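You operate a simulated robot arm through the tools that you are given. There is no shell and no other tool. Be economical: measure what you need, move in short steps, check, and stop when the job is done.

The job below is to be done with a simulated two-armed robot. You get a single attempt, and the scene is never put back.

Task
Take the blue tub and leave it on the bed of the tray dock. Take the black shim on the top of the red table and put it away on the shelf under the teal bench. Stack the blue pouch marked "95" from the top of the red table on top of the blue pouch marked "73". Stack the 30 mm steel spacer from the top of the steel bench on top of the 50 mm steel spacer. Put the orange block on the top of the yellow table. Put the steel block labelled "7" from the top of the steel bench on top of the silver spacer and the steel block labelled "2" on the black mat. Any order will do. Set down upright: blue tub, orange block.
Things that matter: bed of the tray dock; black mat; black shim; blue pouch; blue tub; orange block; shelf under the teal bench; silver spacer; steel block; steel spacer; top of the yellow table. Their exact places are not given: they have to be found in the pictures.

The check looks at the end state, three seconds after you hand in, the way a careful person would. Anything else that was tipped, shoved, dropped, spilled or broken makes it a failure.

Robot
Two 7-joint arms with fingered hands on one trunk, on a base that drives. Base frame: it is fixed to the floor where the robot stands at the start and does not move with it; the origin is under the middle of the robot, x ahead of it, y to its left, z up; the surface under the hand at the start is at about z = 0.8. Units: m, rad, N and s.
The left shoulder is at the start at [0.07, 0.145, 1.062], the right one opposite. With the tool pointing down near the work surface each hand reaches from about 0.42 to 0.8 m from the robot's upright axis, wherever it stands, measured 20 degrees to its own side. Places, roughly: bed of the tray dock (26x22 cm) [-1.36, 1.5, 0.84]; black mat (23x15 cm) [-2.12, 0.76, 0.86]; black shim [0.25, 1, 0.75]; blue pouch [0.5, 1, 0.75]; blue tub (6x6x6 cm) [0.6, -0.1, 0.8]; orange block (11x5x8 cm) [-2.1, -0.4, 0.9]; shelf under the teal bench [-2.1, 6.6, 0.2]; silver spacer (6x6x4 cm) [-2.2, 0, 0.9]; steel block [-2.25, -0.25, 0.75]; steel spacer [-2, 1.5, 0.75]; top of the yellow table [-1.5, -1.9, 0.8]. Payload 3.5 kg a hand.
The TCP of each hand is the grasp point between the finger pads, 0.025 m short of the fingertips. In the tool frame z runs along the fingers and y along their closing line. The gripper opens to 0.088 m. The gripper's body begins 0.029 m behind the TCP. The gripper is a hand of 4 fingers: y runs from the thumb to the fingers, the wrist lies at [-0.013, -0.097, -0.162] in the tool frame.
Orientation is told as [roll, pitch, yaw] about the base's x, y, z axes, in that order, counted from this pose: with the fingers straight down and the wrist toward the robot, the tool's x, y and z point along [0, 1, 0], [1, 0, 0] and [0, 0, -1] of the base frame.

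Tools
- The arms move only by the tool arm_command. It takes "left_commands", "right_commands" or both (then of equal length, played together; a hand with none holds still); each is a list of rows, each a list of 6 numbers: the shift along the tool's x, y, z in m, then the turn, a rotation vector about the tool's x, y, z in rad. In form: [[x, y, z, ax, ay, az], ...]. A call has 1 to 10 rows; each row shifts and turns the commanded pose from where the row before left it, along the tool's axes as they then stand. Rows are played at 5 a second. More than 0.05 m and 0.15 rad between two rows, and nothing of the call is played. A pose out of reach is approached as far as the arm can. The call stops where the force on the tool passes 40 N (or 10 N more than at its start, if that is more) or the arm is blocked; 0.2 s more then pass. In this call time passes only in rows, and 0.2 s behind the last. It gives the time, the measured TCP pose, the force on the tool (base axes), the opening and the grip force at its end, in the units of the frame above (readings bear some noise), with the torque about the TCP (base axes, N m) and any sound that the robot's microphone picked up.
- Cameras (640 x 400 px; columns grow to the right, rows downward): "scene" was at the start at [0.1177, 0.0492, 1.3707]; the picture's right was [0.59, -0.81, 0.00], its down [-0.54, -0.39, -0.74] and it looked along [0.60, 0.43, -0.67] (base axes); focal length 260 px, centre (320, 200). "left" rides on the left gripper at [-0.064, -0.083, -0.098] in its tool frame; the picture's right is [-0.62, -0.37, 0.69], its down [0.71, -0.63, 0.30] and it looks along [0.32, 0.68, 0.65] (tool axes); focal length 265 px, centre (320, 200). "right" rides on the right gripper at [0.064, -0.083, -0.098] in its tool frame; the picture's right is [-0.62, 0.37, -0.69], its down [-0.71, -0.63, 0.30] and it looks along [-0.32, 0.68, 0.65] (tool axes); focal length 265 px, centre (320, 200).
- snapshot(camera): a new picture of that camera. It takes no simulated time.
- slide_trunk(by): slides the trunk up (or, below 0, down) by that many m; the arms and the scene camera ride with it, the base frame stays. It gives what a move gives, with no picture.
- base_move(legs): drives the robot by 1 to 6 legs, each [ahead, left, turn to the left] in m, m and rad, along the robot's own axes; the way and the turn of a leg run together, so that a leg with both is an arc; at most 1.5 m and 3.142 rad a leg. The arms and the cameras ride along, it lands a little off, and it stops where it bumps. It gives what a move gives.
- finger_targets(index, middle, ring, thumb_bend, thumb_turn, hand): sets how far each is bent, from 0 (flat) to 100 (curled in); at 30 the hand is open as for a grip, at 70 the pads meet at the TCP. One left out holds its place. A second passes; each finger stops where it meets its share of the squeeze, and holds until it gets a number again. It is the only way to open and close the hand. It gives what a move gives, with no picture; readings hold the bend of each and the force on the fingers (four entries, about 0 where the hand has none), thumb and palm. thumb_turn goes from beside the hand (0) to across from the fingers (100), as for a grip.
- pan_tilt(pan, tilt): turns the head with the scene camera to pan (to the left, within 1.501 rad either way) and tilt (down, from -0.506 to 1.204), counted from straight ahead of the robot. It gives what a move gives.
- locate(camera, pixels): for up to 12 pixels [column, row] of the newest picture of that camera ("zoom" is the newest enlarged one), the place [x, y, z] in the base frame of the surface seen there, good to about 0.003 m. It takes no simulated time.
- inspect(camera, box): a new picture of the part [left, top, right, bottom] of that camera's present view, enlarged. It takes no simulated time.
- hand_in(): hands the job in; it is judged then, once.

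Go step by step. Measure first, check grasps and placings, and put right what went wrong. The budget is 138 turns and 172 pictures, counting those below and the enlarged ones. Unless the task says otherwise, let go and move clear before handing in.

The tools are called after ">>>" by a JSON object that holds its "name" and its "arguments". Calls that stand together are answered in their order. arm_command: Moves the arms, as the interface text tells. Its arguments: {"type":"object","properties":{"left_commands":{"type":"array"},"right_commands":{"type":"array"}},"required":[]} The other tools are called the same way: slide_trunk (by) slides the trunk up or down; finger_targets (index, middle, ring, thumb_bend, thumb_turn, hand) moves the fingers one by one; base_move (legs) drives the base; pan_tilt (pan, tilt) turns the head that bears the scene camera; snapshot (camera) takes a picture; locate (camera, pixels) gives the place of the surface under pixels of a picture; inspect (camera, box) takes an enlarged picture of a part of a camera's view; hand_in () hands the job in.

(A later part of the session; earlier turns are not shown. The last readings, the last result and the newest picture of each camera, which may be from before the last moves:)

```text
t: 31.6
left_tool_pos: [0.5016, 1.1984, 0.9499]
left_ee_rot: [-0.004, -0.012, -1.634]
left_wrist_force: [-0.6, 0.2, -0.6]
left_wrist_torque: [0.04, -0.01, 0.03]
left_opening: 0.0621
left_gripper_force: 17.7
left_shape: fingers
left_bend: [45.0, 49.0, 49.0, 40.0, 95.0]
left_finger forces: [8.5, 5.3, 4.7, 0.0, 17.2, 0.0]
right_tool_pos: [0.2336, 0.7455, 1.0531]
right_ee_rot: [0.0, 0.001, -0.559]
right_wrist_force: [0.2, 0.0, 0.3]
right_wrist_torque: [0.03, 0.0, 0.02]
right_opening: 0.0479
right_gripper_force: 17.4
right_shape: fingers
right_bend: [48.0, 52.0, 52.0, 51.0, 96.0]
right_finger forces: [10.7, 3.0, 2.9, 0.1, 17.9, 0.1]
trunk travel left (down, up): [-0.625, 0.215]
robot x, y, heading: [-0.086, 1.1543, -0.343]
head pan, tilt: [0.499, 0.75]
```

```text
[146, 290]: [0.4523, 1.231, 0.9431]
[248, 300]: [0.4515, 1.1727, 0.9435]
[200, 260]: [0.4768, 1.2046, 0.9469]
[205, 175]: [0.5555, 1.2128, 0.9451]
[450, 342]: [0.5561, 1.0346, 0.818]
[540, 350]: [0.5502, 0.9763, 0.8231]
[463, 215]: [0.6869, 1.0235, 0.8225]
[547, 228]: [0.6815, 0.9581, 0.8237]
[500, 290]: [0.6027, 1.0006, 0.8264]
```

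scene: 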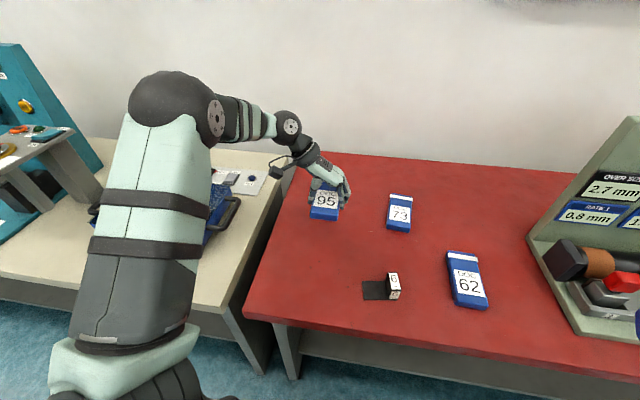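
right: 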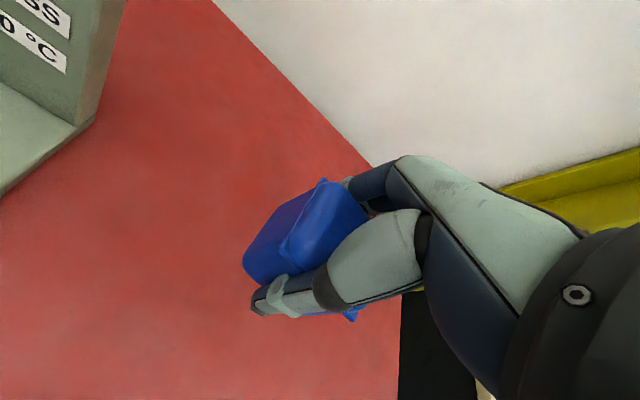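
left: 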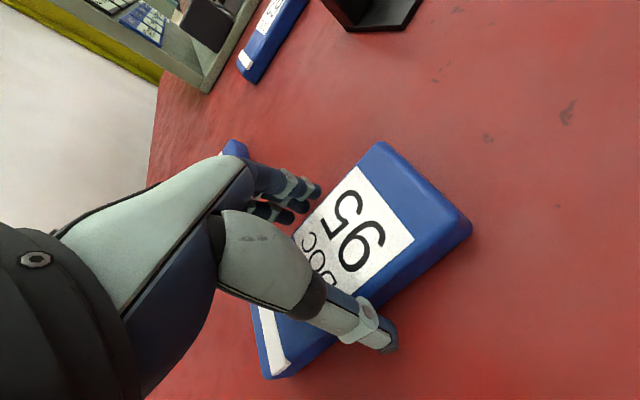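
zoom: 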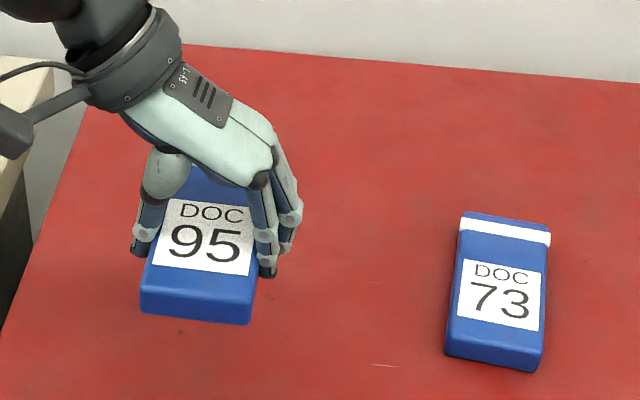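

95 hangs level. Move it by (+0.101,-0.199) with a -0.05 yaw to lie over 73.

>>> {"name": "arm_command", "arguments": {"left_commands": [[0.0227, 0.0384, 0, 0, 0, 0], [0.0227, 0.0384, 0, 0, 0, 0], [0.0227, 0.0384, 0, 0, 0, 0], [0.0226, 0.0384, 0, 0, 0, 0], [0.0226, 0.0384, 0, 0, 0, 0], [0, 0, 0.02, 0, 0, 0.05], [0, 0, 0.02, 0, 0, 0], [0, 0, 0.01, 0, 0, 0]]}}

>>> {"name": "inspect", "arguments": {"camera": "scene", "box": [320, 140, 470, 240]}}

>>> {"name": "snapshot", "arguments": {"camera": "left"}}

```text
t: 33.4
left_tool_pos: [0.5823, 1.0186, 0.8956]
left_ee_rot: [-0.003, -0.015, -1.686]
left_wrist_force: [-0.2, 0.5, -1.4]
left_wrist_torque: [0.0, 0.01, -0.01]
left_opening: 0.0616
left_gripper_force: 17.7
left_shape: fingers
left_bend: [45.0, 49.0, 49.0, 40.0, 95.0]
left_finger forces: [8.2, 5.1, 4.5, 0.1, 16.9, 0.0]
left hand out of reach, approached as far as the arm can: row 5
right_tool_pos: [0.2352, 0.7469, 1.0522]
right_ee_rot: [-0.001, 0.001, -0.559]
right_wrist_force: [-0.2, 0.6, -1.1]
right_wrist_torque: [0.0, -0.01, -0.01]
right_opening: 0.0478
right_gripper_force: 17.5
right_shape: fingers
right_bend: [48.0, 52.0, 52.0, 51.0, 96.0]
right_finger forces: [10.7, 3.1, 2.8, 0.1, 17.9, 0.1]
trunk travel left (down, up): [-0.625, 0.215]
robot x, y, heading: [-0.0828, 1.1503, -0.34]
head pan, tilt: [0.499, 0.75]
```

```text
4.00 times, centred on (395, 190) of scene
```

zoom: 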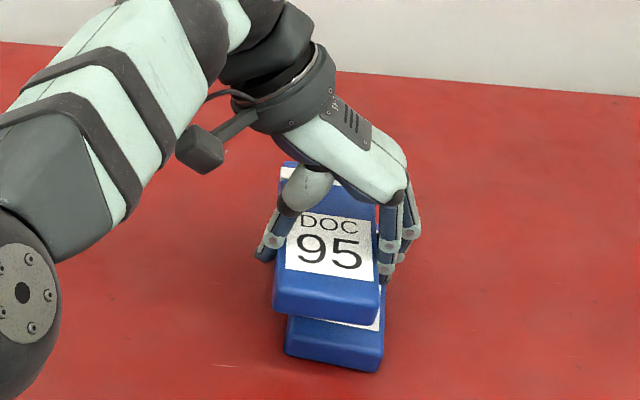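

```text
141 pictures are left
```

left: 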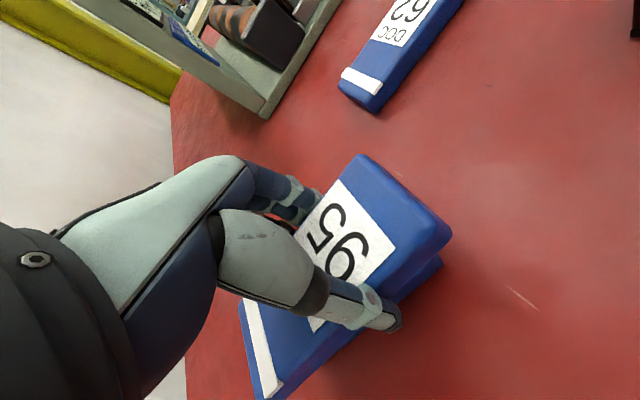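

The arm came up 3 cm short; drive ahead 6 cm, then fine-correct.

>>> {"name": "base_move", "arguments": {"legs": [[0.06, 0, 0]]}}

```text
t: 34.3
left_tool_pos: [0.6365, 0.9978, 0.8966]
left_ee_rot: [0.0, -0.013, -1.685]
left_wrist_force: [-0.2, 0.6, -0.7]
left_wrist_torque: [0.01, 0.02, 0.01]
left_opening: 0.0618
left_gripper_force: 17.2
left_shape: fingers
left_bend: [45.0, 49.0, 49.0, 40.0, 95.0]
left_finger forces: [8.2, 5.2, 4.5, 0.1, 17.0, 0.1]
right_tool_pos: [0.2878, 0.7256, 1.0536]
right_ee_rot: [0.0, 0.001, -0.561]
right_wrist_force: [0.5, -0.6, -0.9]
right_wrist_torque: [0.0, 0.01, -0.01]
right_opening: 0.0479
right_gripper_force: 17.6
right_shape: fingers
right_bend: [48.0, 52.0, 52.0, 51.0, 96.0]
right_finger forces: [10.7, 3.0, 2.9, 0.0, 18.0, 0.0]
trunk travel left (down, up): [-0.625, 0.215]
robot x, y, heading: [-0.0268, 1.1296, -0.344]
head pan, tilt: [0.499, 0.75]
```

>>> {"name": "arm_command", "arguments": {"left_commands": [[-0.034, 0.0024, 0, 0, 0, 0], [0, 0, 0, 0, 0, 0]]}}

>>> {"name": "inspect", "arguments": {"camera": "scene", "box": [290, 140, 440, 240]}}

```text
t: 34.9
left_tool_pos: [0.6369, 0.998, 0.8959]
left_ee_rot: [-0.003, -0.012, -1.684]
left_wrist_force: [0.4, 1.2, -1.0]
left_wrist_torque: [0.01, 0.05, 0.0]
left_opening: 0.0616
left_gripper_force: 17.5
left_shape: fingers
left_bend: [45.0, 49.0, 49.0, 40.0, 95.0]
left_finger forces: [8.1, 5.2, 4.5, 0.0, 17.0, 0.0]
left hand out of reach, approached as far as the arm can: row 1
right_tool_pos: [0.2908, 0.7255, 1.0525]
right_ee_rot: [-0.002, 0.002, -0.563]
right_wrist_force: [-0.6, 0.5, -1.4]
right_wrist_torque: [0.0, -0.01, 0.0]
right_opening: 0.0478
right_gripper_force: 17.6
right_shape: fingers
right_bend: [48.0, 52.0, 52.0, 51.0, 96.0]
right_finger forces: [10.8, 3.0, 3.0, 0.1, 18.0, 0.0]
trunk travel left (down, up): [-0.625, 0.215]
robot x, y, heading: [-0.0289, 1.1339, -0.341]
head pan, tilt: [0.499, 0.75]
```

```text
4.00 times, centred on (365, 190) of scene
```

zoom: 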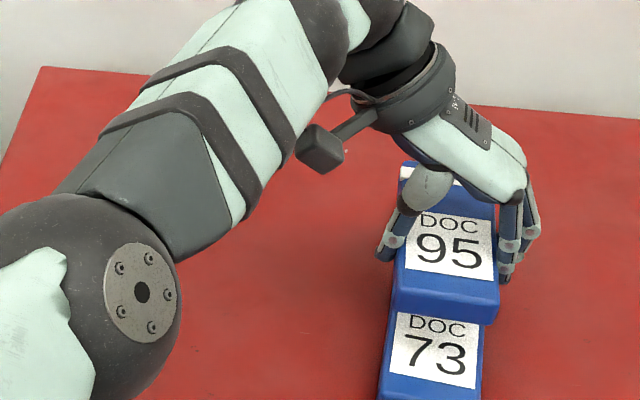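

The arm is at a reach limit in this twist; I'll shift the base right by 6 cm to give it room and then correct with the arm.

>>> {"name": "base_move", "arguments": {"legs": [[-0.01, -0.06, 0]]}}

>>> {"name": "arm_command", "arguments": {"left_commands": [[0, -0.025, 0, 0, 0, 0], [0, -0.025, 0, 0, 0, 0]]}}

```text
t: 35.9
left_tool_pos: [0.607, 0.9443, 0.8947]
left_ee_rot: [-0.002, -0.014, -1.684]
left_wrist_force: [-0.6, 0.7, -1.5]
left_wrist_torque: [-0.02, -0.01, 0.02]
left_opening: 0.0619
left_gripper_force: 17.5
left_shape: fingers
left_bend: [45.0, 49.0, 49.0, 40.0, 95.0]
left_finger forces: [8.3, 5.2, 4.5, 0.1, 17.0, 0.0]
right_tool_pos: [0.2604, 0.6733, 1.0536]
right_ee_rot: [-0.001, -0.002, -0.563]
right_wrist_force: [-0.4, -0.8, -1.6]
right_wrist_torque: [-0.01, 0.0, 0.0]
right_opening: 0.0479
right_gripper_force: 17.6
right_shape: fingers
right_bend: [48.0, 52.0, 52.0, 51.0, 96.0]
right_finger forces: [10.7, 3.0, 2.8, 0.1, 18.1, 0.0]
trunk travel left (down, up): [-0.625, 0.215]
robot x, y, heading: [-0.0604, 1.0803, -0.342]
head pan, tilt: [0.499, 0.75]
```

```text
t: 36.5
left_tool_pos: [0.6113, 0.9964, 0.8944]
left_ee_rot: [0.0, -0.013, -1.684]
left_wrist_force: [-0.7, -0.4, -0.2]
left_wrist_torque: [-0.01, 0.05, 0.01]
left_opening: 0.0618
left_gripper_force: 17.3
left_shape: fingers
left_bend: [45.0, 49.0, 49.0, 40.0, 95.0]
left_finger forces: [8.1, 5.2, 4.5, 0.0, 16.9, 0.1]
right_tool_pos: [0.2593, 0.6719, 1.0525]
right_ee_rot: [0.0, -0.001, -0.563]
right_wrist_force: [-0.3, 1.1, -1.1]
right_wrist_torque: [-0.02, 0.0, -0.01]
right_opening: 0.0478
right_gripper_force: 17.6
right_shape: fingers
right_bend: [48.0, 52.0, 52.0, 51.0, 96.0]
right_finger forces: [10.7, 3.0, 2.8, 0.1, 18.0, 0.0]
trunk travel left (down, up): [-0.625, 0.215]
robot x, y, heading: [-0.0618, 1.0736, -0.343]
head pan, tilt: [0.499, 0.75]
```

>>> {"name": "arm_command", "arguments": {"left_commands": [[-0.0093, -0.002, 0, 0, 0, 0], [0, 0, 0.02, 0, 0, 0], [0, 0, 0.012, 0, 0, 0]]}}

>>> {"name": "inspect", "arguments": {"camera": "scene", "box": [290, 140, 440, 240]}}

>>> {"name": "snapshot", "arguments": {"camera": "left"}}

```text
t: 37.3
left_tool_pos: [0.6037, 1.0001, 0.8614]
left_ee_rot: [0.0, -0.014, -1.685]
left_wrist_force: [-0.8, 0.5, -1.5]
left_wrist_torque: [-0.02, 0.02, -0.03]
left_opening: 0.0616
left_gripper_force: 17.3
left_shape: fingers
left_bend: [45.0, 49.0, 49.0, 40.0, 95.0]
left_finger forces: [8.3, 5.3, 4.6, 0.1, 16.9, 0.0]
right_tool_pos: [0.2607, 0.6716, 1.0531]
right_ee_rot: [-0.001, 0.0, -0.562]
right_wrist_force: [0.2, -0.4, -1.1]
right_wrist_torque: [-0.03, 0.03, -0.01]
right_opening: 0.0479
right_gripper_force: 17.7
right_shape: fingers
right_bend: [48.0, 52.0, 52.0, 51.0, 96.0]
right_finger forces: [10.7, 3.1, 2.9, 0.0, 17.9, 0.0]
trunk travel left (down, up): [-0.625, 0.215]
robot x, y, heading: [-0.0596, 1.0768, -0.339]
head pan, tilt: [0.499, 0.75]
```

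```text
4.00 times, centred on (365, 190) of scene
```

zoom: 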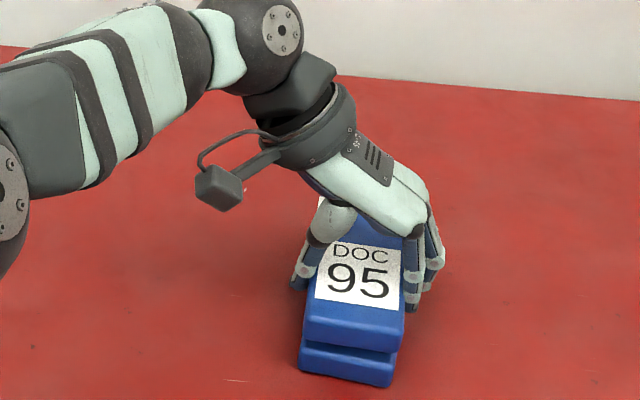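

```text
138 pictures are left
```

left: 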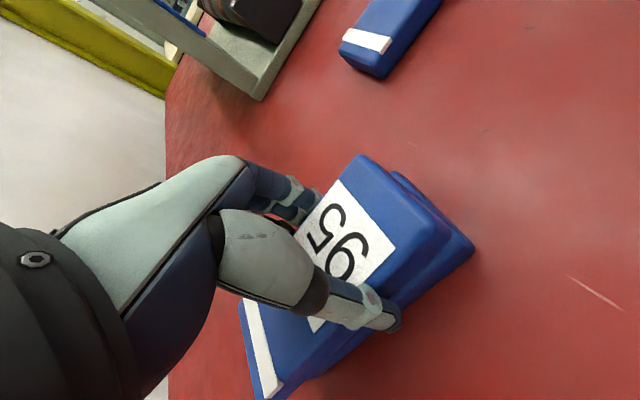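

>>> {"name": "locate", "arguments": {"camera": "zoom", "pixels": [[308, 318], [400, 332], [303, 352], [393, 366], [355, 325], [350, 360]]}}

```text
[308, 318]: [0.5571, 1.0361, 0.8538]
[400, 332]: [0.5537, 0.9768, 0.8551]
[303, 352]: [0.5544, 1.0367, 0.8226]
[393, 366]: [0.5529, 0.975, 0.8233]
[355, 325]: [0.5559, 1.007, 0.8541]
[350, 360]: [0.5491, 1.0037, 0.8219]
```

Edges match within 2 mm. Lower 6 mm until contact, release.

>>> {"name": "arm_command", "arguments": {"left_commands": [[0, 0, 0.004, 0, 0, 0], [0, 0, 0.003, 0, 0, 0]]}}

>>> {"name": "finger_targets", "arguments": {"hand": "left", "index": 30, "middle": 30, "ring": 30, "thumb_bend": 30}}

>>> {"name": "arm_command", "arguments": {"left_commands": [[0, 0, -0.03, 0, 0, 0], [0, 0, -0.04, 0, 0, 0], [0, 0, -0.05, 0, 0, 0]]}}

>>> {"name": "inspect", "arguments": {"camera": "scene", "box": [270, 140, 440, 270]}}

```text
t: 37.9
left_tool_pos: [0.6037, 0.9968, 0.8549]
left_ee_rot: [0.002, -0.014, -1.685]
left_wrist_force: [0.3, 0.5, -1.4]
left_wrist_torque: [-0.01, 0.0, 0.0]
left_opening: 0.0616
left_gripper_force: 17.2
left_shape: fingers
left_bend: [45.0, 49.0, 49.0, 40.0, 95.0]
left_finger forces: [8.1, 5.3, 4.4, 0.0, 17.0, 0.0]
right_tool_pos: [0.2596, 0.6722, 1.0528]
right_ee_rot: [-0.001, 0.0, -0.561]
right_wrist_force: [-0.5, 0.6, -1.0]
right_wrist_torque: [0.02, -0.01, 0.0]
right_opening: 0.0478
right_gripper_force: 17.5
right_shape: fingers
right_bend: [48.0, 52.0, 52.0, 51.0, 96.0]
right_finger forces: [10.8, 3.1, 2.9, 0.0, 17.9, 0.1]
trunk travel left (down, up): [-0.625, 0.215]
robot x, y, heading: [-0.0608, 1.0802, -0.343]
head pan, tilt: [0.499, 0.75]
```

```text
t: 38.9
left_tool_pos: [0.6034, 0.9971, 0.8551]
left_ee_rot: [-0.003, -0.015, -1.683]
left_wrist_force: [0.1, -0.4, -0.2]
left_wrist_torque: [-0.02, 0.01, 0.04]
left_opening: 0.0845
left_gripper_force: 0.1
left_shape: fingers
left_bend: [30.0, 30.0, 30.0, 30.0, 97.0]
left_finger forces: [0.1, 0.1, 0.0, 0.0, 0.0, 0.1]
right_tool_pos: [0.2598, 0.6721, 1.0518]
right_ee_rot: [0.0, 0.0, -0.562]
right_wrist_force: [0.6, 0.2, -1.2]
right_wrist_torque: [0.0, 0.03, 0.03]
right_opening: 0.0479
right_gripper_force: 16.9
right_shape: fingers
right_bend: [48.0, 52.0, 52.0, 51.0, 96.0]
right_finger forces: [10.7, 3.1, 2.9, 0.0, 17.9, 0.0]
trunk travel left (down, up): [-0.625, 0.215]
robot x, y, heading: [-0.06, 1.0795, -0.343]
head pan, tilt: [0.499, 0.75]
```

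```text
t: 39.7
left_tool_pos: [0.6013, 0.9966, 0.9758]
left_ee_rot: [-0.001, -0.014, -1.684]
left_wrist_force: [0.1, -0.2, -0.4]
left_wrist_torque: [0.01, 0.01, 0.01]
left_opening: 0.0849
left_gripper_force: 0.0
left_shape: fingers
left_bend: [30.0, 30.0, 30.0, 30.0, 97.0]
left_finger forces: [0.0, 0.0, 0.0, 0.0, 0.0, 0.0]
right_tool_pos: [0.2583, 0.6716, 1.0539]
right_ee_rot: [0.0, -0.002, -0.561]
right_wrist_force: [0.3, -0.2, -2.2]
right_wrist_torque: [0.01, -0.01, 0.01]
right_opening: 0.0475
right_gripper_force: 17.8
right_shape: fingers
right_bend: [48.0, 52.0, 52.0, 51.0, 96.0]
right_finger forces: [10.6, 3.1, 3.0, 0.0, 17.9, 0.0]
trunk travel left (down, up): [-0.625, 0.215]
robot x, y, heading: [-0.0601, 1.0783, -0.337]
head pan, tilt: [0.499, 0.75]
```

```text
3.08 times, centred on (355, 205) of scene
```

zoom: 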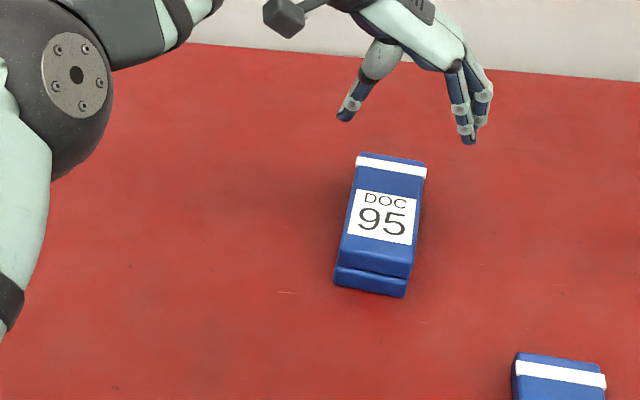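

95 sits neatly on 73. Next the shim: move the base so that the left hand is above the tab (0.3635,1.032), twist to yaw -1.38.

>>> {"name": "base_move", "arguments": {"legs": [[-0.236, -0.046, 0]]}}

>>> {"name": "arm_command", "arguments": {"left_commands": [[0, 0, 0, 0, 0, -0.15], [0, 0, 0, 0, 0, -0.15]]}}

>>> {"name": "snapshot", "arguments": {"camera": "scene"}}

>>> {"name": "snapshot", "arguments": {"camera": "left"}}

```text
t: 41.5
left_tool_pos: [0.3687, 1.0322, 0.9754]
left_ee_rot: [-0.002, -0.014, -1.682]
left_wrist_force: [0.2, 0.5, -0.2]
left_wrist_torque: [-0.03, -0.02, 0.0]
left_opening: 0.0843
left_gripper_force: 0.0
left_shape: fingers
left_bend: [30.0, 30.0, 30.0, 30.0, 97.0]
left_finger forces: [0.1, 0.0, 0.0, 0.0, 0.1, 0.0]
right_tool_pos: [0.0258, 0.7063, 1.0519]
right_ee_rot: [0.001, 0.001, -0.559]
right_wrist_force: [0.2, 0.2, -0.3]
right_wrist_torque: [0.02, -0.01, 0.0]
right_opening: 0.0481
right_gripper_force: 16.9
right_shape: fingers
right_bend: [48.0, 52.0, 52.0, 51.0, 96.0]
right_finger forces: [10.6, 3.1, 2.9, 0.0, 17.8, 0.0]
trunk travel left (down, up): [-0.625, 0.215]
robot x, y, heading: [-0.2925, 1.1122, -0.337]
head pan, tilt: [0.499, 0.75]
```

```text
t: 42.1
left_tool_pos: [0.3662, 1.031, 0.9758]
left_ee_rot: [-0.002, -0.013, -1.38]
left_wrist_force: [-0.2, 0.4, -0.2]
left_wrist_torque: [-0.02, -0.01, -0.03]
left_opening: 0.0848
left_gripper_force: 0.1
left_shape: fingers
left_bend: [30.0, 30.0, 30.0, 30.0, 97.0]
left_finger forces: [0.0, 0.1, 0.1, 0.0, 0.1, 0.0]
right_tool_pos: [0.0238, 0.7043, 1.0523]
right_ee_rot: [0.0, -0.001, -0.559]
right_wrist_force: [-0.4, 0.0, -1.7]
right_wrist_torque: [-0.03, 0.0, -0.05]
right_opening: 0.048
right_gripper_force: 17.1
right_shape: fingers
right_bend: [48.0, 52.0, 52.0, 51.0, 96.0]
right_finger forces: [10.5, 3.1, 2.8, 0.0, 17.9, 0.0]
trunk travel left (down, up): [-0.625, 0.215]
robot x, y, heading: [-0.2959, 1.1086, -0.337]
head pan, tilt: [0.499, 0.75]
```

```text
136 pictures are left
```

scene: 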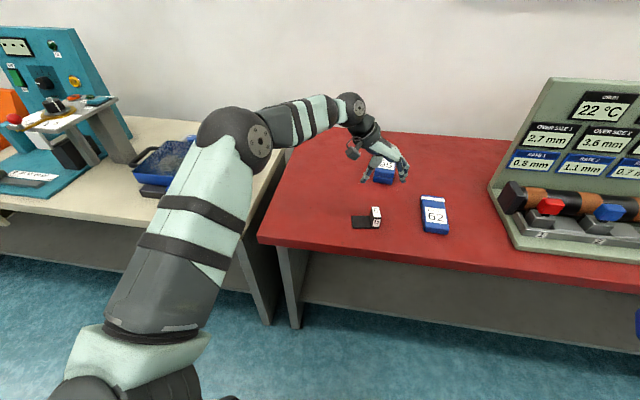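

```text
135 pictures are left
```

left: 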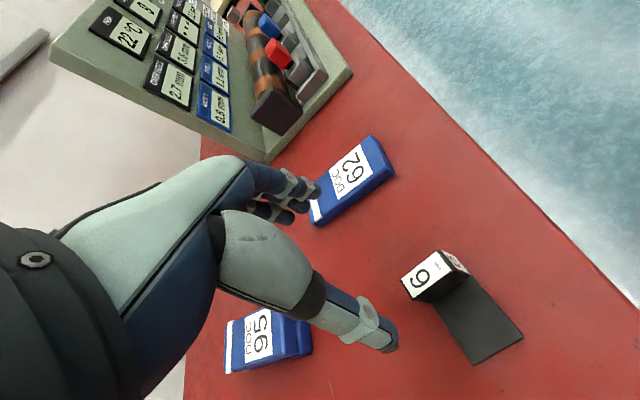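

>>> {"name": "locate", "arguments": {"camera": "left", "pixels": [[405, 282], [430, 255], [463, 268], [437, 295], [427, 275], [475, 358], [520, 335]]}}

>>> {"name": "locate", "arguments": {"camera": "scene", "pixels": [[376, 212], [376, 224], [362, 223]]}}

```text
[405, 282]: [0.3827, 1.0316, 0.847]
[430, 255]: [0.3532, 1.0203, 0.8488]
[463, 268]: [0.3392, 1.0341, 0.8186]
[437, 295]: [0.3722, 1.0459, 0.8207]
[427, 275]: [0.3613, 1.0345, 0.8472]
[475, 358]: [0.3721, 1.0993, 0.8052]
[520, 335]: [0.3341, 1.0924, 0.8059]
```

```text
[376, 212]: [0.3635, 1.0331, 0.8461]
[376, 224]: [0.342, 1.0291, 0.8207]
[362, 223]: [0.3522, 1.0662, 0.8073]
```

>>> {"name": "arm_command", "arguments": {"left_commands": [[-0.003, -0.004, 0.03, 0, 0, 0], [0, 0, 0.04, 0, 0, 0], [0, 0, 0.04, 0, 0, 0], [0, 0, 0.027, 0, 0, 0]]}}

>>> {"name": "inspect", "arguments": {"camera": "scene", "box": [320, 150, 440, 240]}}

>>> {"name": "inspect", "arguments": {"camera": "left", "box": [200, 140, 460, 380]}}

```text
t: 43.1
left_tool_pos: [0.3622, 1.0349, 0.8419]
left_ee_rot: [-0.006, -0.013, -1.381]
left_wrist_force: [0.1, -0.2, 0.2]
left_wrist_torque: [0.0, -0.06, -0.02]
left_opening: 0.0846
left_gripper_force: 0.1
left_shape: fingers
left_bend: [30.0, 30.0, 30.0, 30.0, 97.0]
left_finger forces: [0.0, 0.0, 0.0, 0.0, 0.1, 0.0]
right_tool_pos: [0.0259, 0.7061, 1.0534]
right_ee_rot: [-0.001, 0.0, -0.56]
right_wrist_force: [-0.1, 0.4, -0.4]
right_wrist_torque: [0.02, -0.06, 0.02]
right_opening: 0.0476
right_gripper_force: 17.7
right_shape: fingers
right_bend: [48.0, 52.0, 52.0, 51.0, 96.0]
right_finger forces: [10.5, 3.1, 2.9, 0.0, 18.0, 0.1]
trunk travel left (down, up): [-0.625, 0.215]
robot x, y, heading: [-0.2923, 1.1065, -0.34]
head pan, tilt: [0.499, 0.75]
```

```text
4.44 times, centred on (380, 195) of scene
```

zoom: 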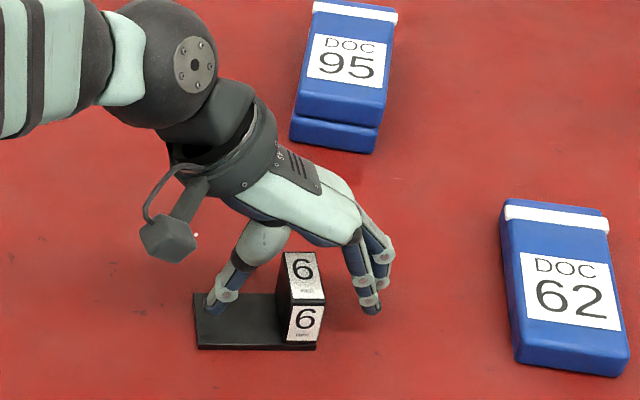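

```text
1.67 times, centred on (330, 260) of left
```

zoom: 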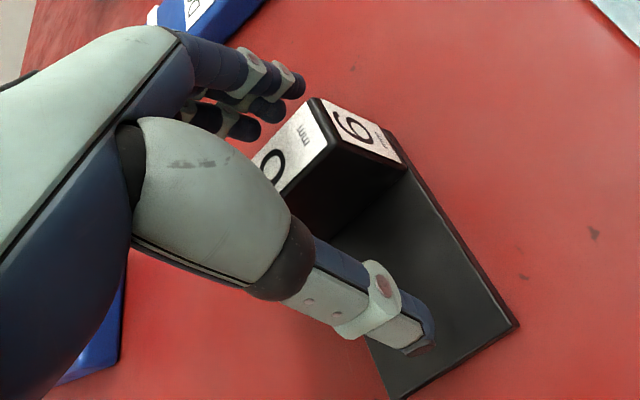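

Thumb over the plate, fingers beyond the tab. Slight shift and close.

>>> {"name": "arm_command", "arguments": {"left_commands": [[-0.005, 0.002, 0.003, 0, 0, 0]]}}

>>> {"name": "finger_targets", "arguments": {"hand": "left", "index": 70, "middle": 70, "ring": 70, "thumb_bend": 70}}

>>> {"name": "inspect", "arguments": {"camera": "scene", "box": [320, 150, 440, 240]}}

```text
t: 43.5
left_tool_pos: [0.3571, 1.032, 0.8386]
left_ee_rot: [-0.007, -0.013, -1.379]
left_wrist_force: [0.5, -0.3, -0.1]
left_wrist_torque: [-0.06, 0.0, 0.0]
left_opening: 0.0848
left_gripper_force: 0.1
left_shape: fingers
left_bend: [30.0, 30.0, 30.0, 30.0, 97.0]
left_finger forces: [0.0, 0.0, 0.1, 0.1, 0.1, 0.0]
right_tool_pos: [0.0269, 0.7044, 1.053]
right_ee_rot: [0.001, -0.001, -0.559]
right_wrist_force: [0.0, 0.3, -1.5]
right_wrist_torque: [-0.01, 0.03, -0.03]
right_opening: 0.0478
right_gripper_force: 17.1
right_shape: fingers
right_bend: [48.0, 52.0, 52.0, 51.0, 96.0]
right_finger forces: [10.6, 3.1, 2.9, 0.0, 17.8, 0.1]
trunk travel left (down, up): [-0.625, 0.215]
robot x, y, heading: [-0.2968, 1.1106, -0.34]
head pan, tilt: [0.499, 0.75]
```

```text
t: 44.5
left_tool_pos: [0.3574, 1.0327, 0.8379]
left_ee_rot: [-0.003, -0.013, -1.382]
left_wrist_force: [0.3, -0.1, -1.1]
left_wrist_torque: [0.03, 0.04, -0.06]
left_opening: 0.0154
left_gripper_force: 7.0
left_shape: fingers
left_bend: [64.0, 67.0, 68.0, 61.0, 96.0]
left_finger forces: [3.8, 2.4, 1.0, 0.0, 7.3, 0.0]
right_tool_pos: [0.0261, 0.7055, 1.053]
right_ee_rot: [-0.001, 0.001, -0.558]
right_wrist_force: [0.2, 1.1, -0.3]
right_wrist_torque: [-0.03, 0.01, -0.02]
right_opening: 0.0479
right_gripper_force: 17.7
right_shape: fingers
right_bend: [48.0, 52.0, 52.0, 51.0, 96.0]
right_finger forces: [10.6, 3.1, 2.9, 0.1, 17.9, 0.0]
trunk travel left (down, up): [-0.625, 0.215]
robot x, y, heading: [-0.2942, 1.1115, -0.337]
head pan, tilt: [0.499, 0.75]
```

```text
4.44 times, centred on (380, 195) of scene
```

zoom: 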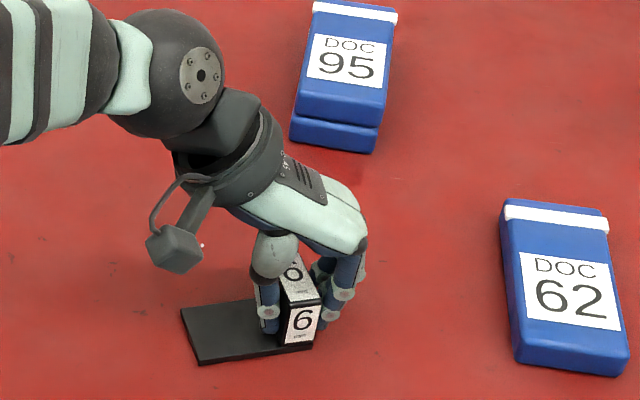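

Grip is light (7 N); squeeze more, then lift.

>>> {"name": "finger_targets", "arguments": {"hand": "left", "index": 85, "middle": 85, "ring": 85, "thumb_bend": 85}}

>>> {"name": "arm_command", "arguments": {"left_commands": [[0, 0, -0.02, 0, 0, 0], [0, 0, -0.04, 0, 0, 0], [0, 0, -0.05, 0, 0, 0], [0, 0, -0.05, 0, 0, 0], [0, 0, -0.05, 0, 0, 0]]}}

>>> {"name": "snapshot", "arguments": {"camera": "left"}}

```text
t: 45.5
left_tool_pos: [0.3578, 1.0326, 0.8381]
left_ee_rot: [-0.006, -0.012, -1.381]
left_wrist_force: [-0.6, -0.6, -2.0]
left_wrist_torque: [-0.02, -0.05, 0.04]
left_opening: 0.0142
left_gripper_force: 27.6
left_shape: fingers
left_bend: [72.0, 76.0, 84.0, 68.0, 87.0]
left_finger forces: [15.7, 8.5, 2.9, 0.1, 27.1, 0.0]
right_tool_pos: [0.0257, 0.705, 1.0514]
right_ee_rot: [0.001, -0.001, -0.557]
right_wrist_force: [0.2, -0.2, -1.8]
right_wrist_torque: [0.01, 0.02, -0.02]
right_opening: 0.0478
right_gripper_force: 17.6
right_shape: fingers
right_bend: [48.0, 52.0, 52.0, 51.0, 96.0]
right_finger forces: [10.7, 3.2, 3.0, 0.0, 18.0, 0.1]
trunk travel left (down, up): [-0.625, 0.215]
robot x, y, heading: [-0.2916, 1.1099, -0.341]
head pan, tilt: [0.499, 0.75]
```

```text
t: 46.7
left_tool_pos: [0.3523, 1.0337, 1.0474]
left_ee_rot: [-0.006, -0.015, -1.383]
left_wrist_force: [-0.4, -0.8, -1.2]
left_wrist_torque: [-0.01, -0.05, -0.04]
left_opening: 0.0142
left_gripper_force: 27.5
left_shape: fingers
left_bend: [72.0, 76.0, 84.0, 69.0, 87.0]
left_finger forces: [15.9, 8.7, 2.5, 0.0, 27.0, 0.0]
right_tool_pos: [0.0257, 0.7061, 1.0536]
right_ee_rot: [-0.001, 0.0, -0.558]
right_wrist_force: [0.2, -1.3, -1.1]
right_wrist_torque: [0.02, 0.01, 0.0]
right_opening: 0.0478
right_gripper_force: 17.0
right_shape: fingers
right_bend: [48.0, 52.0, 52.0, 51.0, 96.0]
right_finger forces: [10.6, 3.1, 2.9, 0.1, 17.9, 0.0]
trunk travel left (down, up): [-0.625, 0.215]
robot x, y, heading: [-0.2989, 1.1095, -0.336]
head pan, tilt: [0.499, 0.75]
```

```text
131 pictures are left
```

left: 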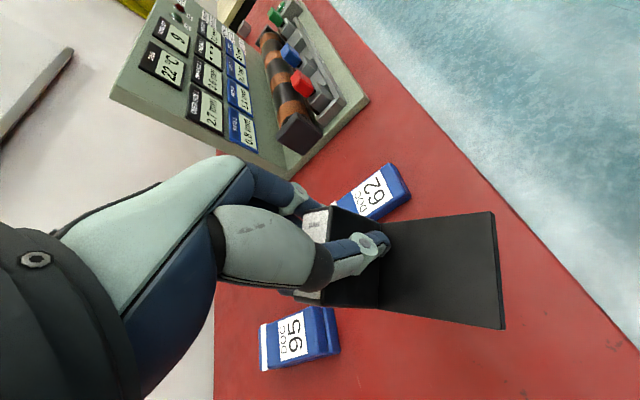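

Shim is firmly held (27 N). Back away and look to the left before turning around.

>>> {"name": "base_move", "arguments": {"legs": [[-0.15, -0.1, 0], [0, 0, 0.8]]}}

>>> {"name": "pan_tilt", "arguments": {"pan": 1.5, "tilt": 0.4}}

>>> {"name": "snapshot", "arguments": {"camera": "scene"}}

```text
t: 50.2
left_tool_pos: [0.0471, 1.4675, 1.0469]
left_ee_rot: [-0.005, -0.012, -0.597]
left_wrist_force: [0.3, -0.2, -1.3]
left_wrist_torque: [-0.04, -0.03, 0.03]
left_opening: 0.0138
left_gripper_force: 26.7
left_shape: fingers
left_bend: [72.0, 76.0, 84.0, 69.0, 87.0]
left_finger forces: [16.0, 8.3, 2.1, 0.0, 26.3, 0.0]
right_tool_pos: [0.0458, 1.0032, 1.0533]
right_ee_rot: [0.0, 0.0, 0.228]
right_wrist_force: [0.1, 0.4, -0.2]
right_wrist_torque: [0.0, 0.04, 0.03]
right_opening: 0.0475
right_gripper_force: 16.4
right_shape: fingers
right_bend: [49.0, 52.0, 52.0, 51.0, 96.0]
right_finger forces: [10.2, 3.0, 2.7, 0.0, 17.1, 0.0]
trunk travel left (down, up): [-0.625, 0.215]
robot x, y, heading: [-0.4676, 1.0648, 0.447]
head pan, tilt: [0.499, 0.75]
```

```text
t: 51.5
left_tool_pos: [0.0462, 1.4678, 1.0447]
left_ee_rot: [-0.006, -0.012, -0.595]
left_wrist_force: [0.1, -0.2, -1.0]
left_wrist_torque: [-0.02, -0.02, 0.0]
left_opening: 0.0138
left_gripper_force: 26.3
left_shape: fingers
left_bend: [72.0, 76.0, 85.0, 69.0, 87.0]
left_finger forces: [15.8, 8.7, 1.8, 0.1, 26.2, 0.1]
right_tool_pos: [0.0465, 1.0023, 1.054]
right_ee_rot: [0.002, 0.0, 0.229]
right_wrist_force: [-0.3, -0.3, -1.4]
right_wrist_torque: [0.0, -0.01, 0.01]
right_opening: 0.0476
right_gripper_force: 16.6
right_shape: fingers
right_bend: [49.0, 52.0, 52.0, 51.0, 96.0]
right_finger forces: [10.2, 3.0, 2.8, 0.0, 17.1, 0.0]
trunk travel left (down, up): [-0.625, 0.215]
robot x, y, heading: [-0.4682, 1.0617, 0.451]
head pan, tilt: [1.499, 0.4]
```

```text
130 pictures are left
```

scene: 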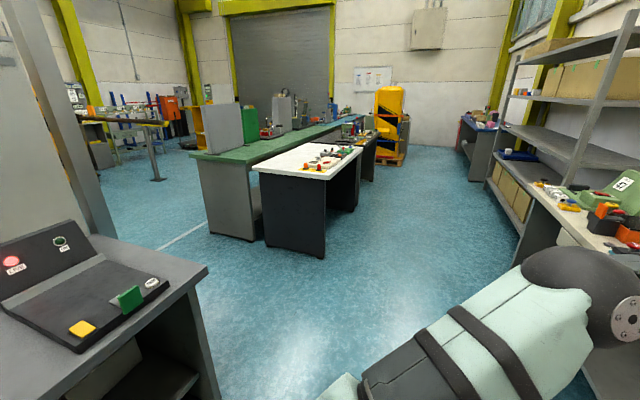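

>>> {"name": "locate", "arguments": {"camera": "scene", "pixels": [[205, 270], [200, 395], [60, 330], [130, 295], [82, 328], [150, 282], [0, 380], [320, 258], [215, 235], [60, 240]]}}

>>> {"name": "pan_tilt", "arguments": {"pan": 1.5, "tilt": 0.8}}

>>> {"name": "snapshot", "arguments": {"camera": "scene"}}

```text
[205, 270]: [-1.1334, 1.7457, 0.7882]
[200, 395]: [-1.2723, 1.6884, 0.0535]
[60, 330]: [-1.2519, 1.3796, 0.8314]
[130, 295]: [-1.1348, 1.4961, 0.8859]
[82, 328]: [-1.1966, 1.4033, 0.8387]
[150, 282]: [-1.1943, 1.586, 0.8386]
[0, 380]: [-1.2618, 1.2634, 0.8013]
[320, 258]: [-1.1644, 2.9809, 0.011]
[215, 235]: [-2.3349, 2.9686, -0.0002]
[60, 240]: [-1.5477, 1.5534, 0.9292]
```

```text
t: 52.4
left_tool_pos: [0.0475, 1.4681, 1.0463]
left_ee_rot: [-0.005, -0.011, -0.594]
left_wrist_force: [-0.3, -0.5, -2.0]
left_wrist_torque: [0.01, -0.02, -0.06]
left_opening: 0.0138
left_gripper_force: 26.8
left_shape: fingers
left_bend: [72.0, 76.0, 85.0, 69.0, 87.0]
left_finger forces: [15.8, 8.9, 1.5, 0.1, 26.1, 0.0]
right_tool_pos: [0.0466, 1.0035, 1.0527]
right_ee_rot: [0.001, -0.001, 0.23]
right_wrist_force: [0.5, -0.5, -1.2]
right_wrist_torque: [0.0, 0.0, -0.01]
right_opening: 0.0473
right_gripper_force: 16.3
right_shape: fingers
right_bend: [49.0, 52.0, 52.0, 51.0, 96.0]
right_finger forces: [10.3, 2.9, 2.8, 0.1, 17.1, 0.0]
trunk travel left (down, up): [-0.625, 0.215]
robot x, y, heading: [-0.4669, 1.0588, 0.447]
head pan, tilt: [1.499, 0.799]
```

```text
129 pictures are left
```

scene: 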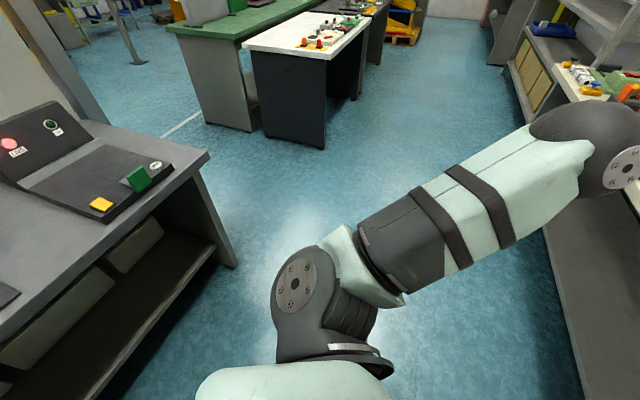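

The tray dock lies at about (-1.3,1.5), aisle is clear. Turn to face it.

>>> {"name": "base_move", "arguments": {"legs": [[0, 0, 2.69]]}}

>>> {"name": "pan_tilt", "arguments": {"pan": 0, "tilt": 0.55}}

>>> {"name": "snapshot", "arguments": {"camera": "scene"}}

>>> {"name": "pan_tilt", "arguments": {"pan": 0.8, "tilt": 0.45}}

>>> {"name": "snapshot", "arguments": {"camera": "scene"}}

>>> {"name": "pan_tilt", "arguments": {"pan": -0.8, "tilt": 0.45}}

>>> {"name": "snapshot", "arguments": {"camera": "scene"}}

```text
t: 59.1
left_tool_pos: [-1.1051, 0.9343, 1.0464]
left_ee_rot: [-0.006, -0.013, 2.079]
left_wrist_force: [-0.8, 0.4, -1.8]
left_wrist_torque: [0.02, 0.03, -0.02]
left_opening: 0.0133
left_gripper_force: 24.2
left_shape: fingers
left_bend: [72.0, 76.0, 85.0, 70.0, 87.0]
left_finger forces: [15.9, 7.3, 0.9, 0.0, 24.1, 0.1]
right_tool_pos: [-0.897, 1.3476, 1.0522]
right_ee_rot: [0.0, 0.0, 2.903]
right_wrist_force: [-0.1, 0.7, -0.6]
right_wrist_torque: [0.04, -0.02, -0.02]
right_opening: 0.0467
right_gripper_force: 14.2
right_shape: fingers
right_bend: [49.0, 52.0, 52.0, 51.0, 96.0]
right_finger forces: [9.1, 2.7, 2.5, 0.0, 14.5, 0.0]
trunk travel left (down, up): [-0.625, 0.215]
robot x, y, heading: [-0.463, 1.0643, 3.126]
head pan, tilt: [1.499, 0.799]
```

```text
t: 60.7
left_tool_pos: [-1.1047, 0.9337, 1.047]
left_ee_rot: [-0.005, -0.012, 2.08]
left_wrist_force: [0.5, -0.1, -2.2]
left_wrist_torque: [0.0, 0.02, -0.01]
left_opening: 0.0129
left_gripper_force: 24.3
left_shape: fingers
left_bend: [72.0, 76.0, 85.0, 70.0, 87.0]
left_finger forces: [15.8, 7.4, 0.8, 0.0, 24.1, 0.0]
right_tool_pos: [-0.8955, 1.3471, 1.0513]
right_ee_rot: [0.001, 0.001, 2.904]
right_wrist_force: [-0.4, -0.6, -1.8]
right_wrist_torque: [-0.01, 0.0, 0.02]
right_opening: 0.0466
right_gripper_force: 14.9
right_shape: fingers
right_bend: [49.0, 52.0, 52.0, 51.0, 96.0]
right_finger forces: [9.0, 2.7, 2.5, 0.0, 14.6, 0.0]
trunk travel left (down, up): [-0.625, 0.215]
robot x, y, heading: [-0.4663, 1.0641, 3.123]
head pan, tilt: [0.0, 0.55]
```

```text
128 pictures are left
```

scene: 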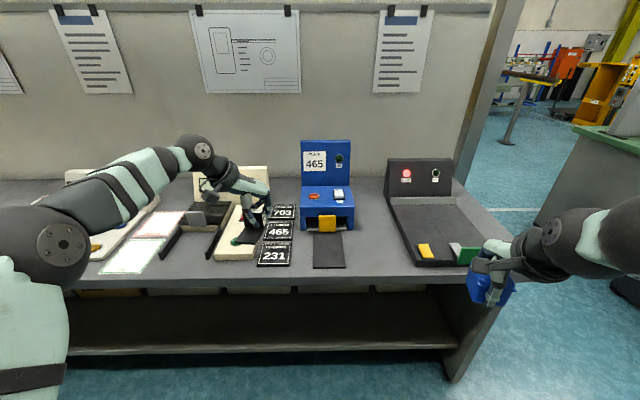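

```text
t: 61.8
left_tool_pos: [-1.105, 0.9344, 1.0466]
left_ee_rot: [-0.004, -0.013, 2.078]
left_wrist_force: [0.2, 0.4, -1.4]
left_wrist_torque: [0.03, 0.02, -0.01]
left_opening: 0.013
left_gripper_force: 24.3
left_shape: fingers
left_bend: [72.0, 76.0, 85.0, 70.0, 87.0]
left_finger forces: [15.9, 7.4, 0.9, 0.0, 24.1, 0.0]
right_tool_pos: [-0.8958, 1.3475, 1.0523]
right_ee_rot: [0.0, 0.001, 2.904]
right_wrist_force: [-1.1, -0.5, -1.0]
right_wrist_torque: [-0.01, -0.03, 0.0]
right_opening: 0.0467
right_gripper_force: 14.0
right_shape: fingers
right_bend: [49.0, 52.0, 52.0, 51.0, 96.0]
right_finger forces: [9.0, 2.7, 2.4, 0.0, 14.6, 0.0]
trunk travel left (down, up): [-0.625, 0.215]
robot x, y, heading: [-0.4668, 1.0673, 3.123]
head pan, tilt: [0.799, 0.45]
```

```text
127 pictures are left
```

scene: 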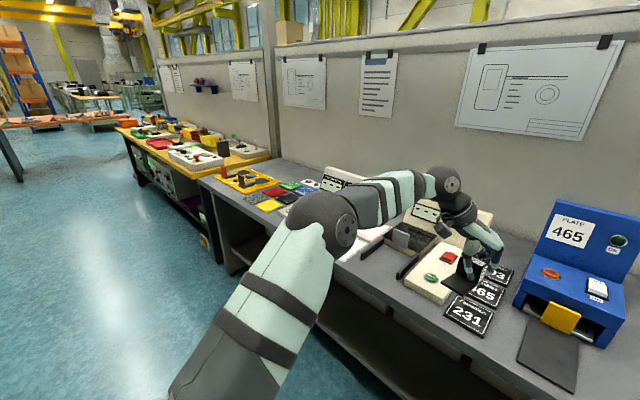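

```text
t: 63.5
left_tool_pos: [-1.1056, 0.9339, 1.0464]
left_ee_rot: [-0.006, -0.012, 2.079]
left_wrist_force: [0.0, -1.1, -2.4]
left_wrist_torque: [0.0, -0.02, 0.0]
left_opening: 0.0131
left_gripper_force: 24.4
left_shape: fingers
left_bend: [72.0, 76.0, 85.0, 70.0, 87.0]
left_finger forces: [15.9, 7.4, 0.9, 0.0, 24.0, 0.0]
right_tool_pos: [-0.8956, 1.3473, 1.0522]
right_ee_rot: [-0.002, 0.0, 2.902]
right_wrist_force: [0.1, 0.8, -0.9]
right_wrist_torque: [0.0, 0.0, 0.01]
right_opening: 0.0469
right_gripper_force: 14.6
right_shape: fingers
right_bend: [49.0, 52.0, 52.0, 51.0, 96.0]
right_finger forces: [9.0, 2.7, 2.5, 0.0, 14.6, 0.0]
trunk travel left (down, up): [-0.625, 0.215]
robot x, y, heading: [-0.4665, 1.0636, 3.125]
head pan, tilt: [-0.799, 0.45]
```

```text
126 pictures are left
```

scene: 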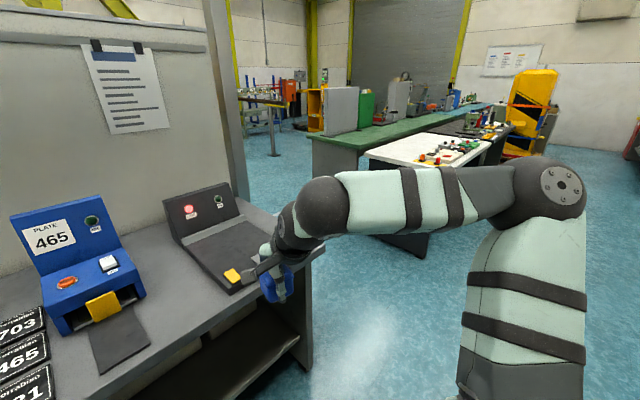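

The dock (right, red light) has a flat bed with a yellow and green button at its front. Zoom on it.

>>> {"name": "pan_tilt", "arguments": {"pan": -0.4, "tilt": 0.6}}

>>> {"name": "inspect", "arguments": {"camera": "scene", "box": [180, 100, 420, 250]}}

>>> {"name": "locate", "arguments": {"camera": "zoom", "pixels": [[300, 200], [200, 200], [250, 150], [350, 150], [250, 250], [400, 200], [150, 100]]}}

```text
t: 64.4
left_tool_pos: [-1.1057, 0.9328, 1.0467]
left_ee_rot: [-0.005, -0.012, 2.079]
left_wrist_force: [0.7, -0.5, -0.3]
left_wrist_torque: [0.02, 0.01, 0.01]
left_opening: 0.0132
left_gripper_force: 23.5
left_shape: fingers
left_bend: [72.0, 76.0, 85.0, 70.0, 87.0]
left_finger forces: [15.9, 7.5, 1.0, 0.0, 24.1, 0.0]
right_tool_pos: [-0.8967, 1.3474, 1.0533]
right_ee_rot: [-0.001, -0.002, 2.901]
right_wrist_force: [0.2, 0.1, -0.9]
right_wrist_torque: [-0.01, 0.0, 0.01]
right_opening: 0.0468
right_gripper_force: 13.7
right_shape: fingers
right_bend: [49.0, 52.0, 52.0, 51.0, 96.0]
right_finger forces: [9.0, 2.7, 2.5, 0.0, 14.6, 0.0]
trunk travel left (down, up): [-0.625, 0.215]
robot x, y, heading: [-0.4636, 1.0604, 3.121]
head pan, tilt: [-0.4, 0.6]
```

```text
2.67 times, centred on (300, 175) of scene
```

zoom: 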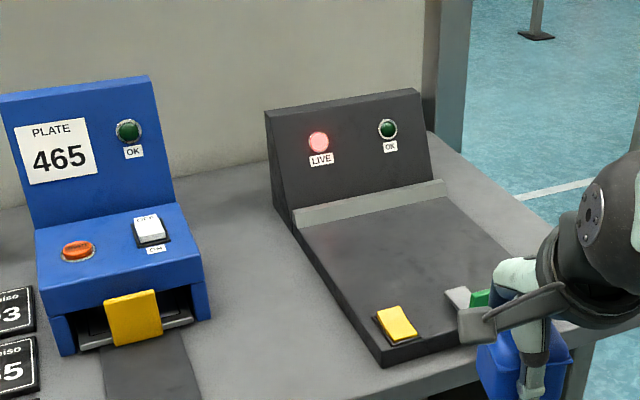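

```text
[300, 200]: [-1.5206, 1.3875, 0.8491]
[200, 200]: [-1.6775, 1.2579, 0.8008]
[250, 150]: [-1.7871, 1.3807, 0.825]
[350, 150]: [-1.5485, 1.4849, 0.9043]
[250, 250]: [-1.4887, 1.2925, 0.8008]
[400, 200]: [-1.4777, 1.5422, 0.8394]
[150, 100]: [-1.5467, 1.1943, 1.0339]
```

The dock bed is flat at z≈0.84 with its switches at the front edge. First pull the left hand back and up so it clears the blue device, then drive nearer.

>>> {"name": "arm_command", "arguments": {"left_commands": [[-0.025, -0.037, -0.02, 0, 0, 0], [-0.025, -0.037, -0.02, 0, 0, 0], [-0.025, -0.037, -0.02, 0, 0, 0], [-0.025, -0.037, -0.02, 0, 0, 0], [-0.025, -0.037, -0.02, 0, 0, 0]], "right_commands": [[0, 0, -0.02, 0, 0, 0], [0, 0, -0.02, 0, 0, 0], [0, 0, -0.02, 0, 0, 0], [0, 0, -0.02, 0, 0, 0], [0, 0, 0, 0, 0, 0]]}}

>>> {"name": "base_move", "arguments": {"legs": [[0.0, -0.25, 0.02]]}}

>>> {"name": "pan_tilt", "arguments": {"pan": -0.2, "tilt": 0.65}}

>>> {"name": "snapshot", "arguments": {"camera": "scene"}}

```text
t: 65.6
left_tool_pos: [-0.904, 0.8324, 1.1453]
left_ee_rot: [-0.004, -0.013, 2.08]
left_wrist_force: [0.1, 0.5, -1.1]
left_wrist_torque: [-0.02, 0.04, -0.02]
left_opening: 0.0127
left_gripper_force: 23.6
left_shape: fingers
left_bend: [72.0, 76.0, 85.0, 70.0, 87.0]
left_finger forces: [16.1, 7.1, 0.6, 0.0, 23.7, 0.0]
right_tool_pos: [-0.8972, 1.3506, 1.134]
right_ee_rot: [0.001, -0.001, 2.903]
right_wrist_force: [-0.1, -0.1, -0.8]
right_wrist_torque: [-0.05, 0.02, 0.0]
right_opening: 0.0469
right_gripper_force: 14.1
right_shape: fingers
right_bend: [49.0, 53.0, 52.0, 51.0, 96.0]
right_finger forces: [8.9, 2.6, 2.6, 0.0, 14.5, 0.0]
trunk travel left (down, up): [-0.625, 0.215]
robot x, y, heading: [-0.4651, 1.0655, 3.125]
head pan, tilt: [-0.4, 0.6]
```

```text
t: 67.4
left_tool_pos: [-0.8988, 1.0716, 1.1444]
left_ee_rot: [-0.006, -0.014, 2.098]
left_wrist_force: [-0.1, 0.3, -2.5]
left_wrist_torque: [0.04, 0.03, 0.02]
left_opening: 0.0127
left_gripper_force: 23.7
left_shape: fingers
left_bend: [72.0, 76.0, 85.0, 70.0, 87.0]
left_finger forces: [16.2, 7.1, 0.7, 0.1, 23.8, 0.1]
right_tool_pos: [-0.9012, 1.5892, 1.1346]
right_ee_rot: [-0.001, 0.001, 2.924]
right_wrist_force: [0.5, 0.7, -0.9]
right_wrist_torque: [-0.02, 0.02, 0.0]
right_opening: 0.0465
right_gripper_force: 14.2
right_shape: fingers
right_bend: [49.0, 53.0, 52.0, 51.0, 96.0]
right_finger forces: [8.9, 2.6, 2.5, 0.0, 14.6, 0.1]
trunk travel left (down, up): [-0.625, 0.215]
robot x, y, heading: [-0.4634, 1.3169, 3.143]
head pan, tilt: [-0.4, 0.6]
```

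```text
t: 68.1
left_tool_pos: [-0.8983, 1.0729, 1.1436]
left_ee_rot: [-0.006, -0.012, 2.097]
left_wrist_force: [0.1, 0.9, -2.2]
left_wrist_torque: [-0.01, 0.02, -0.02]
left_opening: 0.0129
left_gripper_force: 23.9
left_shape: fingers
left_bend: [72.0, 76.0, 85.0, 70.0, 87.0]
left_finger forces: [16.1, 7.1, 0.6, 0.0, 23.8, 0.0]
right_tool_pos: [-0.9001, 1.591, 1.134]
right_ee_rot: [-0.001, 0.0, 2.922]
right_wrist_force: [0.1, -0.7, -1.4]
right_wrist_torque: [0.03, 0.0, 0.02]
right_opening: 0.0466
right_gripper_force: 14.2
right_shape: fingers
right_bend: [49.0, 53.0, 52.0, 51.0, 96.0]
right_finger forces: [9.0, 2.7, 2.5, 0.0, 14.5, 0.0]
trunk travel left (down, up): [-0.625, 0.215]
robot x, y, heading: [-0.4653, 1.3138, 3.141]
head pan, tilt: [-0.201, 0.649]
```

```text
124 pictures are left
```

scene: 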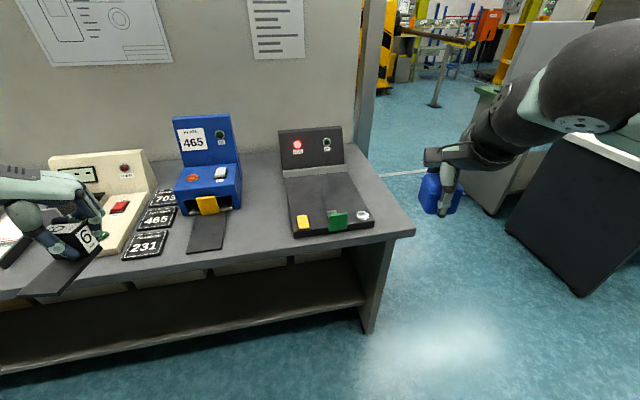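

>>> {"name": "inspect", "arguments": {"camera": "scene", "box": [260, 115, 400, 245]}}

>>> {"name": "locate", "arguments": {"camera": "scene", "pixels": [[288, 177], [348, 173], [293, 236], [374, 228], [325, 195], [302, 222], [336, 214], [362, 215], [320, 180], [412, 234]]}}

```text
3.08 times, centred on (330, 180) of scene
```

zoom: 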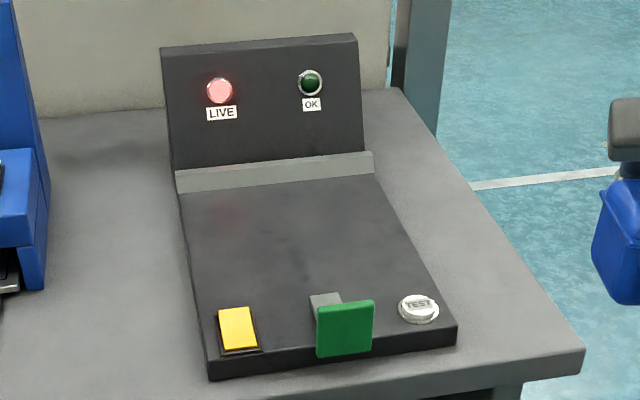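

```text
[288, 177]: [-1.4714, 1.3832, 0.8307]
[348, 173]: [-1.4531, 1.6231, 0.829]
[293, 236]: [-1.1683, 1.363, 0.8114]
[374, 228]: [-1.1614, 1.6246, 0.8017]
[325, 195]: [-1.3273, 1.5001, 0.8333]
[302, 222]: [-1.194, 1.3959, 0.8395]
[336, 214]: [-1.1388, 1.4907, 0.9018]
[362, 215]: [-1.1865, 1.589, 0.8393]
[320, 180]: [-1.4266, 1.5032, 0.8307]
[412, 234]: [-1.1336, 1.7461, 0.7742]
```

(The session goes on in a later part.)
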